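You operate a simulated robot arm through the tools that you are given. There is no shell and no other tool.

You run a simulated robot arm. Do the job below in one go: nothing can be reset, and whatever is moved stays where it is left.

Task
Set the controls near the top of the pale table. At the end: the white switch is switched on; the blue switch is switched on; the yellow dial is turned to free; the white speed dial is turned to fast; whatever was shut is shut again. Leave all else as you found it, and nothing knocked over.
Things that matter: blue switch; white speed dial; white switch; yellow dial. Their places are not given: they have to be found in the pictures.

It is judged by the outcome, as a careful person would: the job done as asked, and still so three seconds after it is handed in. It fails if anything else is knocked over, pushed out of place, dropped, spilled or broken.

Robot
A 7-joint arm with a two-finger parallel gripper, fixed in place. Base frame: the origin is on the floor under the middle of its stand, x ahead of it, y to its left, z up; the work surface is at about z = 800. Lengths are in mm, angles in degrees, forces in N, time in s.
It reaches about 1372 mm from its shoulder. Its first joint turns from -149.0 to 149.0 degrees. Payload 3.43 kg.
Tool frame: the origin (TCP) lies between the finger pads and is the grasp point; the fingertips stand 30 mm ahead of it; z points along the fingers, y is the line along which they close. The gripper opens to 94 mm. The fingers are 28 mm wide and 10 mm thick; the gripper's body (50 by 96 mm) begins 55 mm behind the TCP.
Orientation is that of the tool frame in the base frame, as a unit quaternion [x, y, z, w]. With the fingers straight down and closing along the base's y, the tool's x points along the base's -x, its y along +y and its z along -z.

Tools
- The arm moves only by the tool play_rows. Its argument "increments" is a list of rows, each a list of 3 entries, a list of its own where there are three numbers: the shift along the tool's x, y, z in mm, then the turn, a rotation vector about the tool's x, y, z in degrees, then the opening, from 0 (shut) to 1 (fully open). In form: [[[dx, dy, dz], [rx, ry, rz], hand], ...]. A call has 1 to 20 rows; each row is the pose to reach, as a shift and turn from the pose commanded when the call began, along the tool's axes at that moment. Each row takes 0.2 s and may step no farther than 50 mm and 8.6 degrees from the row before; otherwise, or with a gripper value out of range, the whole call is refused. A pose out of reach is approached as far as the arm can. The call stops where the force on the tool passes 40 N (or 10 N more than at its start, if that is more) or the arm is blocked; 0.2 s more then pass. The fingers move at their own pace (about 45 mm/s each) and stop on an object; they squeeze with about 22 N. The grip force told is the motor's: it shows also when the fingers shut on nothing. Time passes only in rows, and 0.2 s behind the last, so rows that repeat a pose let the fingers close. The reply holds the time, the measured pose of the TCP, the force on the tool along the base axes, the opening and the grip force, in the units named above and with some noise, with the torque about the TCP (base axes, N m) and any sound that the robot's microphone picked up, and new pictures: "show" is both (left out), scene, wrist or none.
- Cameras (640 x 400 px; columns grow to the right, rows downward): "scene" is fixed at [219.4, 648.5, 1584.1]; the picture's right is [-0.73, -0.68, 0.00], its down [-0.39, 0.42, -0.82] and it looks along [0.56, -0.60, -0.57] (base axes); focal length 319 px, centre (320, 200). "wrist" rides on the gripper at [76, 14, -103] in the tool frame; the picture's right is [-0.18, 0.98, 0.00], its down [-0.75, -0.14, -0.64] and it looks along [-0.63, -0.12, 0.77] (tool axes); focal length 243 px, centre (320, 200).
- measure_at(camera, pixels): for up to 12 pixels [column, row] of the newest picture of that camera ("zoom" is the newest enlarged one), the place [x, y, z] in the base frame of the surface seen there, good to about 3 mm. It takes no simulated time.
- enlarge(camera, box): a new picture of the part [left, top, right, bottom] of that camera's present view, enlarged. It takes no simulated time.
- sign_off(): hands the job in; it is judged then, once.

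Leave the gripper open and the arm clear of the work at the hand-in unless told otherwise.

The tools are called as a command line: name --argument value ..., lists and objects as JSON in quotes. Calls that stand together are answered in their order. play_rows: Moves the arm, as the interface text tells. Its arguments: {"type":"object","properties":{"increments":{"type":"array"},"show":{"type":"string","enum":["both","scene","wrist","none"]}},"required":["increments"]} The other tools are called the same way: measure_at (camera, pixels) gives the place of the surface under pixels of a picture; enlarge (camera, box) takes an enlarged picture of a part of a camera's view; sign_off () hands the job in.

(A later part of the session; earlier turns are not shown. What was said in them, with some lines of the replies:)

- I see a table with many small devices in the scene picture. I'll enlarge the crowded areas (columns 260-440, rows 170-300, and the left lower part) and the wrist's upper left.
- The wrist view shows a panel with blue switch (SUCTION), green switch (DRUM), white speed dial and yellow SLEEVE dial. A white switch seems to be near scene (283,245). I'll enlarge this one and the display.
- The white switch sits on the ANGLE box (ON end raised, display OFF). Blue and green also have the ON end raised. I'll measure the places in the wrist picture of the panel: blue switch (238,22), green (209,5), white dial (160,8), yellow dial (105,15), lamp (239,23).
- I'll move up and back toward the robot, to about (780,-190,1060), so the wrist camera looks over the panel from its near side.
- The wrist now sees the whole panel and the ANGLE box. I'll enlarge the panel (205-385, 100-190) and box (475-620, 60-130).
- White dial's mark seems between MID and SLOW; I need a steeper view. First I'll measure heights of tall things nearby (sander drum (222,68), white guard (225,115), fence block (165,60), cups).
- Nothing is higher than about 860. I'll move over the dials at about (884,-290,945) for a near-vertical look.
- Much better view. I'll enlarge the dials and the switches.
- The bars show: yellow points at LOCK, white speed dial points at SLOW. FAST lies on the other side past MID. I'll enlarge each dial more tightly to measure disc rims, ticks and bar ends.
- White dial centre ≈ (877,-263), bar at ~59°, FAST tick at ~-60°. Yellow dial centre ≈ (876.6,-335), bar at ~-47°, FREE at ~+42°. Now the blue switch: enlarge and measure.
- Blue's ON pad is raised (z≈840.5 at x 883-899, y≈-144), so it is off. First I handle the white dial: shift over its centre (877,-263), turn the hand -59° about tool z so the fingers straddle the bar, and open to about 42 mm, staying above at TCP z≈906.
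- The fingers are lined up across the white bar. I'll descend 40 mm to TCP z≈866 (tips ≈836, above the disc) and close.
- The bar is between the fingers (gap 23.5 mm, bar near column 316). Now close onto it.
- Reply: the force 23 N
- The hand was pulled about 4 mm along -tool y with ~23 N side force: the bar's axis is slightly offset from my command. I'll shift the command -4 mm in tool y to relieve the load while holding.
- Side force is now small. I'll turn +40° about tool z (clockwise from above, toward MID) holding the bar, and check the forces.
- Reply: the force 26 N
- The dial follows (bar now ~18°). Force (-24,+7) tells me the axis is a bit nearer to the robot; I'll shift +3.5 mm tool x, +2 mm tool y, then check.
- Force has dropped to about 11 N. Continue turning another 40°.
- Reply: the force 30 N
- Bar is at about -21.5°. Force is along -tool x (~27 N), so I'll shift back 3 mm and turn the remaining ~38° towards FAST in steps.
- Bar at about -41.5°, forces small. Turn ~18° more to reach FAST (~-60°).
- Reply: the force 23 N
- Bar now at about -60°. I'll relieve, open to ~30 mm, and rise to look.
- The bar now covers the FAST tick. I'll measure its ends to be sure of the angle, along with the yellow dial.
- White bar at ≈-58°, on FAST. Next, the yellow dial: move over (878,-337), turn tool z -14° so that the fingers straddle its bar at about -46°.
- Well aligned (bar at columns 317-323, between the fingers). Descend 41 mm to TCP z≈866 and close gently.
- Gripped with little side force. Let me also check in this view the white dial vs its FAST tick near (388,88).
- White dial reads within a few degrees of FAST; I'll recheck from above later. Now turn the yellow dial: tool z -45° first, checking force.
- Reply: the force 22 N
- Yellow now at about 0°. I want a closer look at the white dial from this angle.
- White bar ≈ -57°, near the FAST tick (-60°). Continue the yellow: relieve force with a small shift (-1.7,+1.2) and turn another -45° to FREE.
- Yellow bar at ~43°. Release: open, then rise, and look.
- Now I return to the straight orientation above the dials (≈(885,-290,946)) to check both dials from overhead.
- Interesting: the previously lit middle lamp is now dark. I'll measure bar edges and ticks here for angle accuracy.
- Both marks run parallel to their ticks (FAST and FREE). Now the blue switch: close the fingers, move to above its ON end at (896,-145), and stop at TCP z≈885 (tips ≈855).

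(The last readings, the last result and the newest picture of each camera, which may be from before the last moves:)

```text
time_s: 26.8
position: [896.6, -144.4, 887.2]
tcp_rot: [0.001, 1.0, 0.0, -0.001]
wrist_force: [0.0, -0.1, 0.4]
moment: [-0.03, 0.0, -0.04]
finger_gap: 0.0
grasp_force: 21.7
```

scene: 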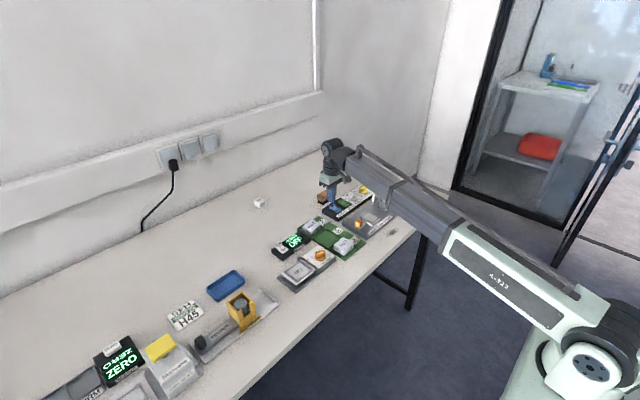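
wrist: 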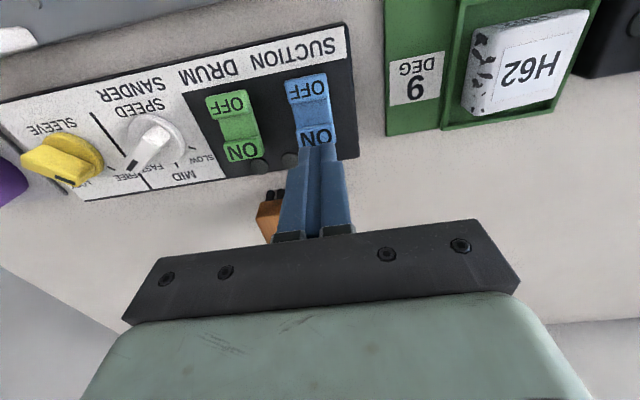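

Fingertips hang just beyond the ON pad. Descend in small steps until the rocker tips over; the force limit guards it.

play_rows --increments '[[[0, 0, 8], [0, 0, 0], 0.0], [[0, 0, 13], [0, 0, 0], 0.0], [[0, 0, 16], [0, 0, 0], 0.0], [[0, 0, 18], [0, 0, 0], 0.0], [[0, 0, 20], [0, 0, 0], 0.0], [[0, 0, 22], [0, 0, 0], 0.0]]' --show "wrist"

```text
time_s: 28.2
position: [897.1, -144.4, 865.0]
tcp_rot: [0.001, 1.0, 0.0, 0.0]
wrist_force: [-0.6, -0.3, -0.6]
moment: [-0.02, 0.01, -0.01]
finger_gap: 0.1
grasp_force: 21.5
```

wrist: 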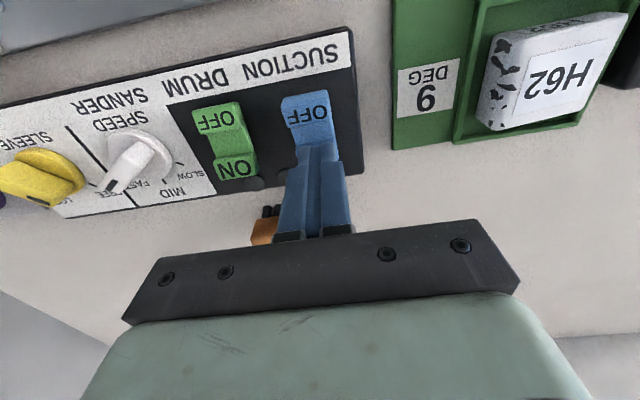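

No force felt at tip ≈835. I'll look closer to see whether the rocker has tipped.

enlarge --camera "wrist" --box '[190, 70, 370, 220]'

enlarge --camera "scene" --box '[310, 165, 390, 225]'

```text
2.67 times, centred on (280, 145) of wrist
```

zoom: 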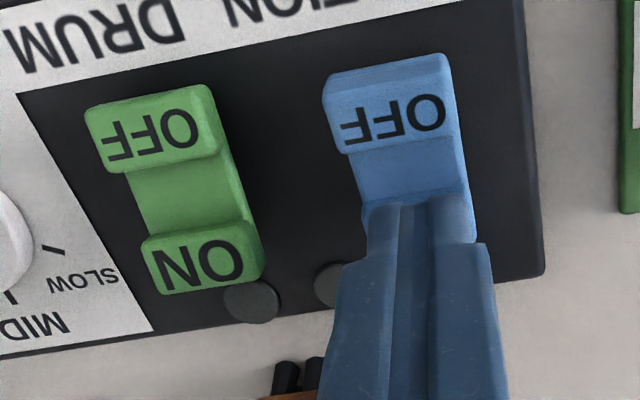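

```text
6.67 times, centred on (350, 195) of scene
```

zoom: 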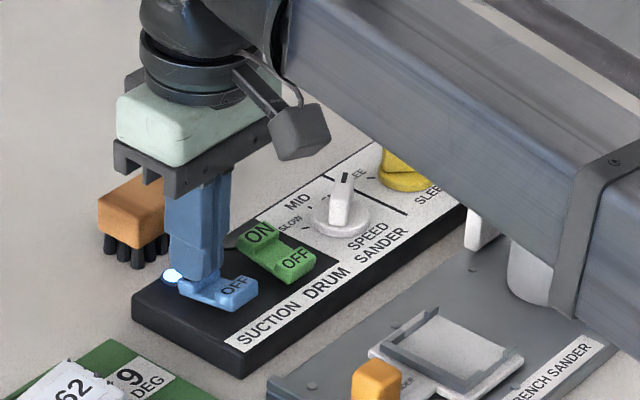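

The OFF end has risen and a lamp lit up beside the finger (scene zoom (172,275)). I'll rise 60 mm to confirm.

play_rows --increments '[[[0, 0, -15], [0, 0, 0], 0.0], [[0, 0, -40], [0, 0, 0], 0.0], [[0, 0, -70], [0, 0, 0], 0.0], [[40, 0, -70], [0, 0, 0], 0.0], [[40, 0, -70], [0, 0, 0], 0.0]]' --show "both"

enlarge --camera "scene" --box '[310, 165, 390, 225]'

enlarge --camera "wrist" --box '[60, 60, 380, 200]'

```text
time_s: 29.4
position: [856.8, -144.9, 935.6]
tcp_rot: [0.002, 1.0, 0.0, 0.0]
wrist_force: [-0.5, -0.5, 0.0]
moment: [0.02, 0.04, -0.02]
finger_gap: 0.0
grasp_force: 21.6
```

scene: 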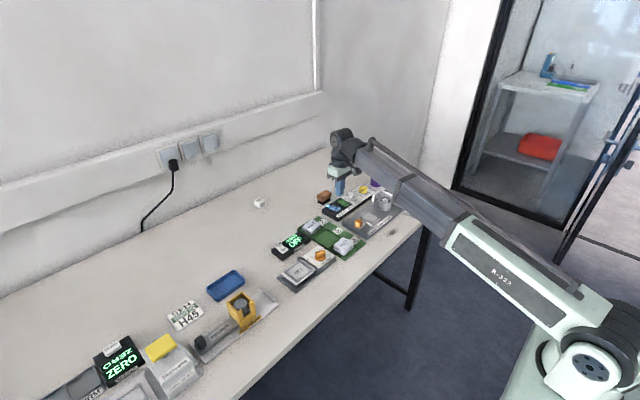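
wrist: 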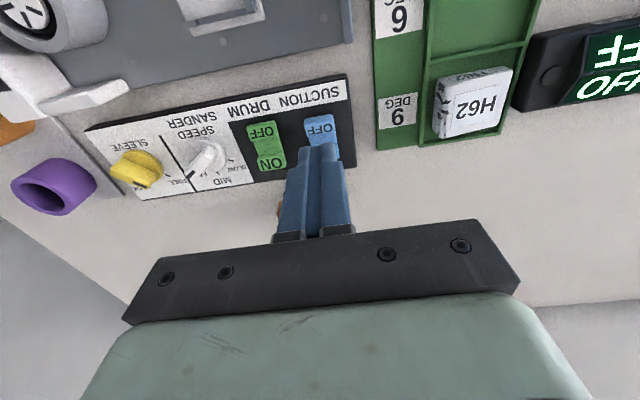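

```text
6.67 times, centred on (350, 195) of scene
```

zoom: 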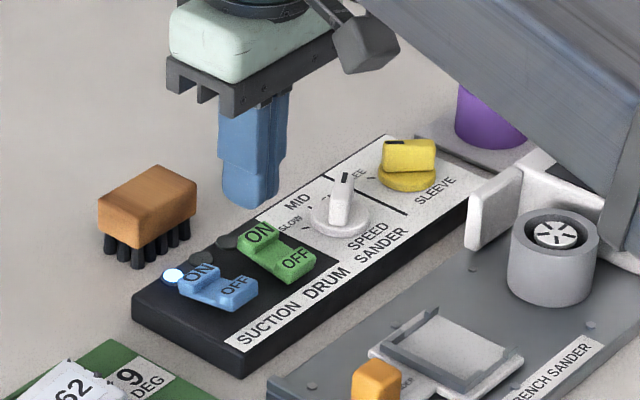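

```text
2.00 times, centred on (220, 130) of wrist
```

zoom: 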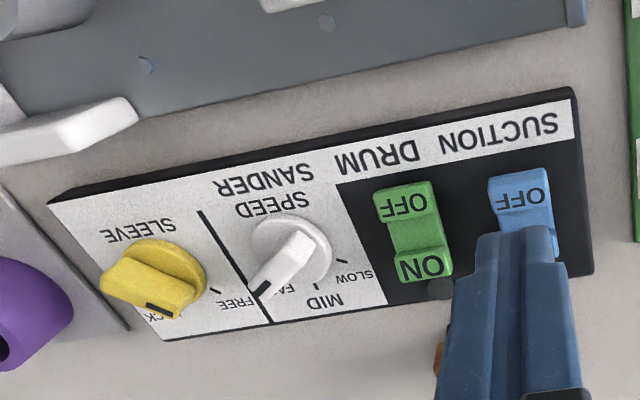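

Blue switch is on (lamp lit), green untouched. Now over to the ANGLE box: move to about (870,130,950) with closed fingers.

play_rows --increments '[[[-2, 45, -15], [0, 0, 0], 0.0], [[-4, 92, -15], [0, 0, 0], 0.0], [[-6, 138, -15], [0, 0, 0], 0.0], [[-8, 184, -15], [0, 0, 0], 0.0], [[-10, 230, -15], [0, 0, 0], 0.0], [[-13, 275, -15], [0, 0, 0], 0.0], [[-13, 275, -15], [0, 0, 0], 0.0]]' --show "both"

```text
time_s: 31.0
position: [870.2, 129.8, 950.2]
tcp_rot: [0.001, 1.0, 0.0, 0.001]
wrist_force: [-0.1, 0.1, -0.2]
moment: [0.0, 0.0, 0.04]
finger_gap: 0.0
grasp_force: 22.2
```

scene: 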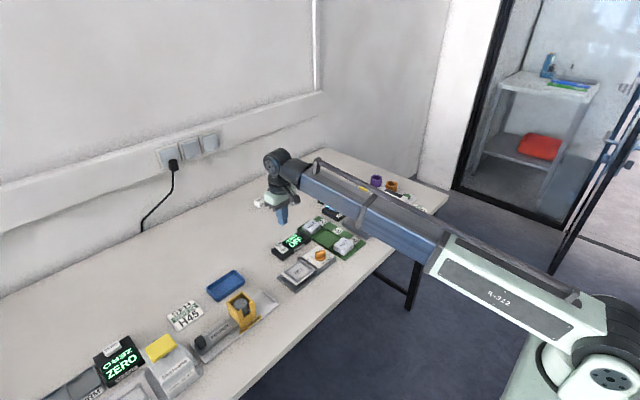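
wrist: 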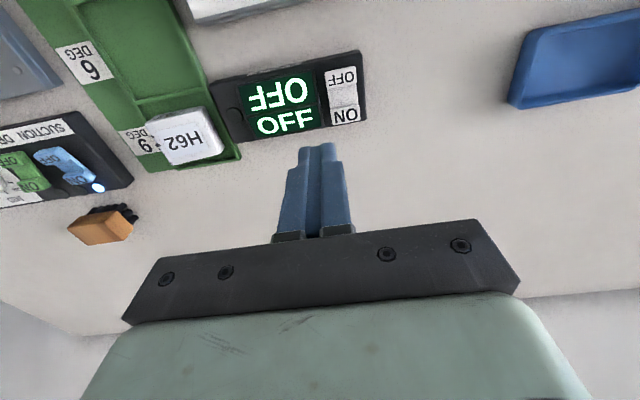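

The white switch is at (343,95) with ON at (345,115). I'll enlarge and measure it.

enlarge --camera "wrist" --box '[225, 50, 385, 150]'

```text
4.00 times, centred on (305, 100) of wrist
```

zoom: 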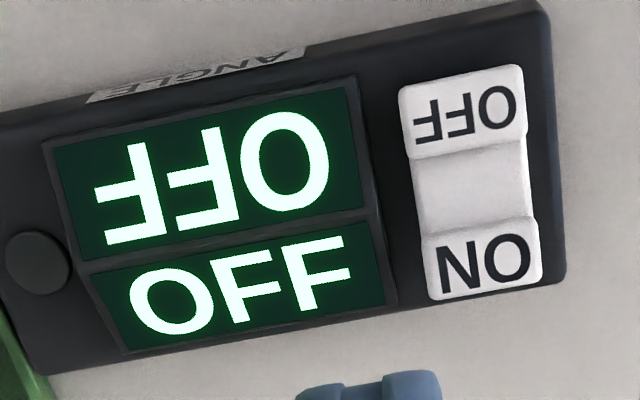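

measure_at --camera "zoom" --pixels '[[435, 245], [530, 230], [440, 285], [535, 275], [485, 265], [470, 190], [465, 110], [410, 95], [515, 75], [485, 225], [385, 290], [555, 280]]'

```text
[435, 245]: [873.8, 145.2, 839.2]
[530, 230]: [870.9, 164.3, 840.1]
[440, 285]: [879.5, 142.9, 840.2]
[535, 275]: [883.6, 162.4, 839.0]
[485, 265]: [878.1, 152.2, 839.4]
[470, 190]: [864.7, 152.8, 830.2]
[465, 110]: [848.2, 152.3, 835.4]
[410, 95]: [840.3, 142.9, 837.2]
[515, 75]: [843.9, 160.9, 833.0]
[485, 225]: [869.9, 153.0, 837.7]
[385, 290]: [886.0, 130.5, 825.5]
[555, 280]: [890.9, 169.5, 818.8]
```

ON pad is at x 869-884, y 143-164, z≈839.5 (raised = off). Move above (882,153) and descend to TCP z≈888 first.

play_rows --increments '[[[-11.8, 22.7, 15], [0, 0, 0], 0.0], [[-11.8, 22.7, 35], [0, 0, 0], 0.0], [[-11.8, 22.7, 52], [0, 0, 0], 0.0], [[-11.8, 22.7, 62], [0, 0, 0], 0.0], [[-11.8, 22.7, 62], [0, 0, 0], 0.0]]' --show "both"

```text
time_s: 32.2
position: [882.4, 154.2, 888.2]
tcp_rot: [0.001, 1.0, -0.001, 0.0]
wrist_force: [0.0, 0.4, 1.2]
moment: [0.02, 0.02, -0.02]
finger_gap: 0.0
grasp_force: 21.9
```

scene: 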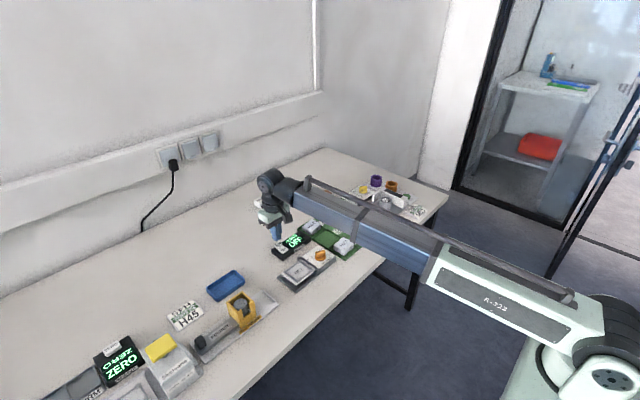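
wrist: 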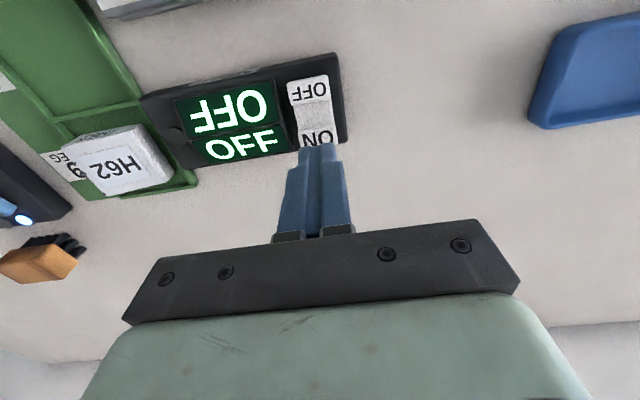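

Tip lines up with the ON pad. Descend in small steps to TCP z≈865.

play_rows --increments '[[[0, 0, 8], [0, 0, 0], 0.0], [[0, 0, 14], [0, 0, 0], 0.0], [[0, 0, 17], [0, 0, 0], 0.0], [[0, 0, 19], [0, 0, 0], 0.0], [[0, 0, 21], [0, 0, 0], 0.0], [[0, 0, 23], [0, 0, 0], 0.0]]' --show "both"

```text
time_s: 33.6
position: [882.5, 152.0, 864.9]
tcp_rot: [0.0, 1.0, 0.0, -0.001]
wrist_force: [-0.9, 0.2, -0.4]
moment: [0.0, 0.03, -0.02]
finger_gap: 0.0
grasp_force: 21.9
```

scene: 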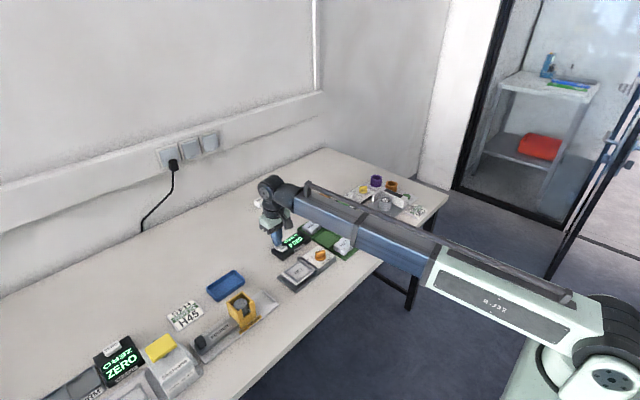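
wrist: 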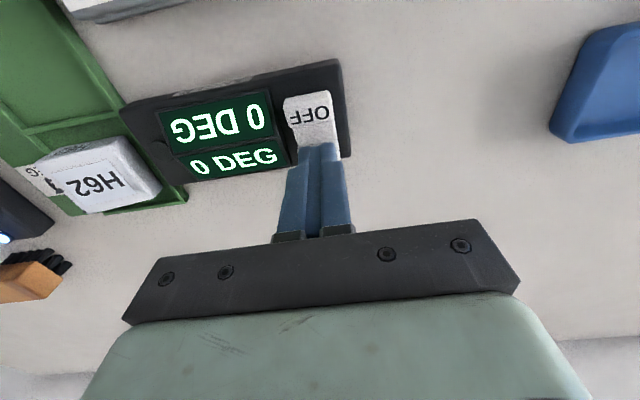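

The display now reads "0 DEG": the white switch is on. Rise straight up, open the gripper well clear, and back off for a final check of the panel.

play_rows --increments '[[[0, 0, -15], [0, 0, 0], 0.0], [[0, 0, -45], [0, 0, 0], 0.0], [[0, 0, -90], [0, 0, 0], 0.0], [[0, 0, -135], [0, 0, 0], 0.5], [[0, 0, -175], [0, 0, 0], 1], [[20, -40, -185], [0, 0, 0], 1], [[40, -85, -190], [0, 0, 0], 1], [[50, -130, -195], [0, 0, 0], 1], [[50, -130, -195], [0, 0, 0], 1]]' --show "both"

```text
time_s: 35.6
position: [831.6, 22.3, 1059.4]
tcp_rot: [0.001, 1.0, 0.001, 0.001]
wrist_force: [-0.6, -0.9, -1.0]
moment: [-0.02, -0.03, -0.01]
finger_gap: 93.8
grasp_force: 0.0
```

scene: 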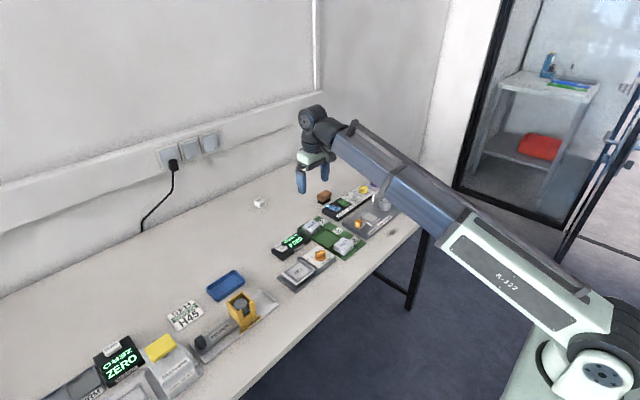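
wrist: 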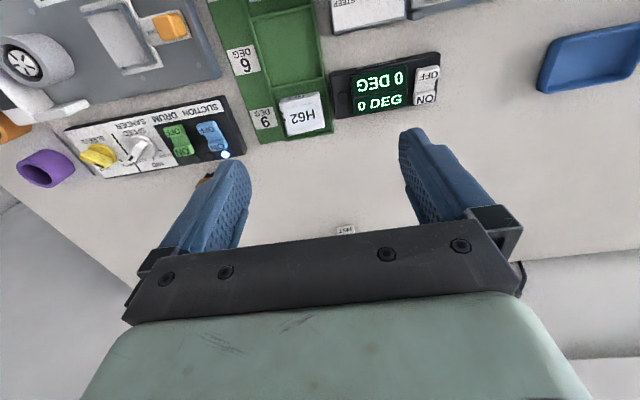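

Display shows 0 DEG and the blue lamp is lit. A last close look at both from here and from the scene camera.

enlarge --camera "wrist" --box '[50, 70, 270, 200]'

enlarge --camera "scene" --box '[260, 165, 440, 290]'

enlarge --camera "wrist" --box '[320, 40, 460, 130]'

```text
2.91 times, centred on (160, 135) of wrist
```

zoom: 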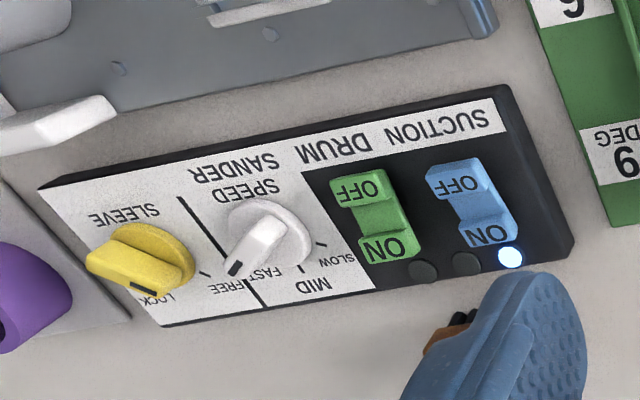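

```text
3.20 times, centred on (350, 228) of scene
```

zoom: 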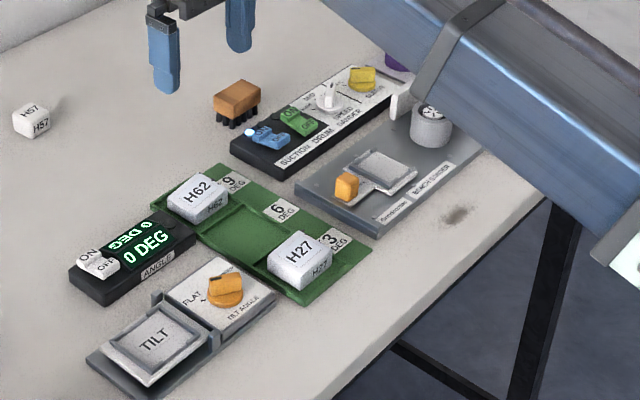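

```text
4.44 times, centred on (390, 85) of wrist
```

zoom: 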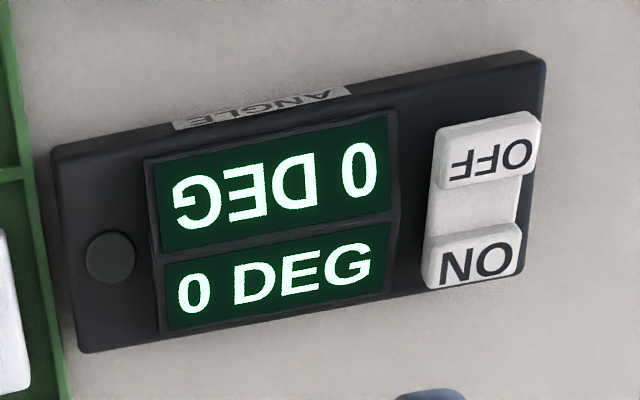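

Everything is set: white switch on (0 DEG shown), blue switch on (lamp lit), yellow dial at FREE, and white dial at FAST. The green switch and the other objects are untouched, and nothing was opened. The gripper is open and the arm is clear, so I'm handing in.

sign_off

```text
The job is handed in.
```

All four controls are set as asked, and the job is handed in.

- **White switch:** on. The angle display next to it changed from "OFF" to "0 DEG".
- **Blue switch:** on. Its ON end is down and the lamp beside it lit up.
- **Yellow dial:** turned from LOCK to FREE. The pointer is within about 4 degrees of the FREE mark. After the dials were turned, the middle lamp on that panel was no longer lit.
- **White speed dial:** turned from SLOW to FAST. The pointer lines up with the FAST mark.

I found nothing shut on these controls, so nothing had to be opened or closed again. In the last pictures the green switch is still off and nothing is knocked over or out of place. The gripper was open and the arm well above the table at hand-in.
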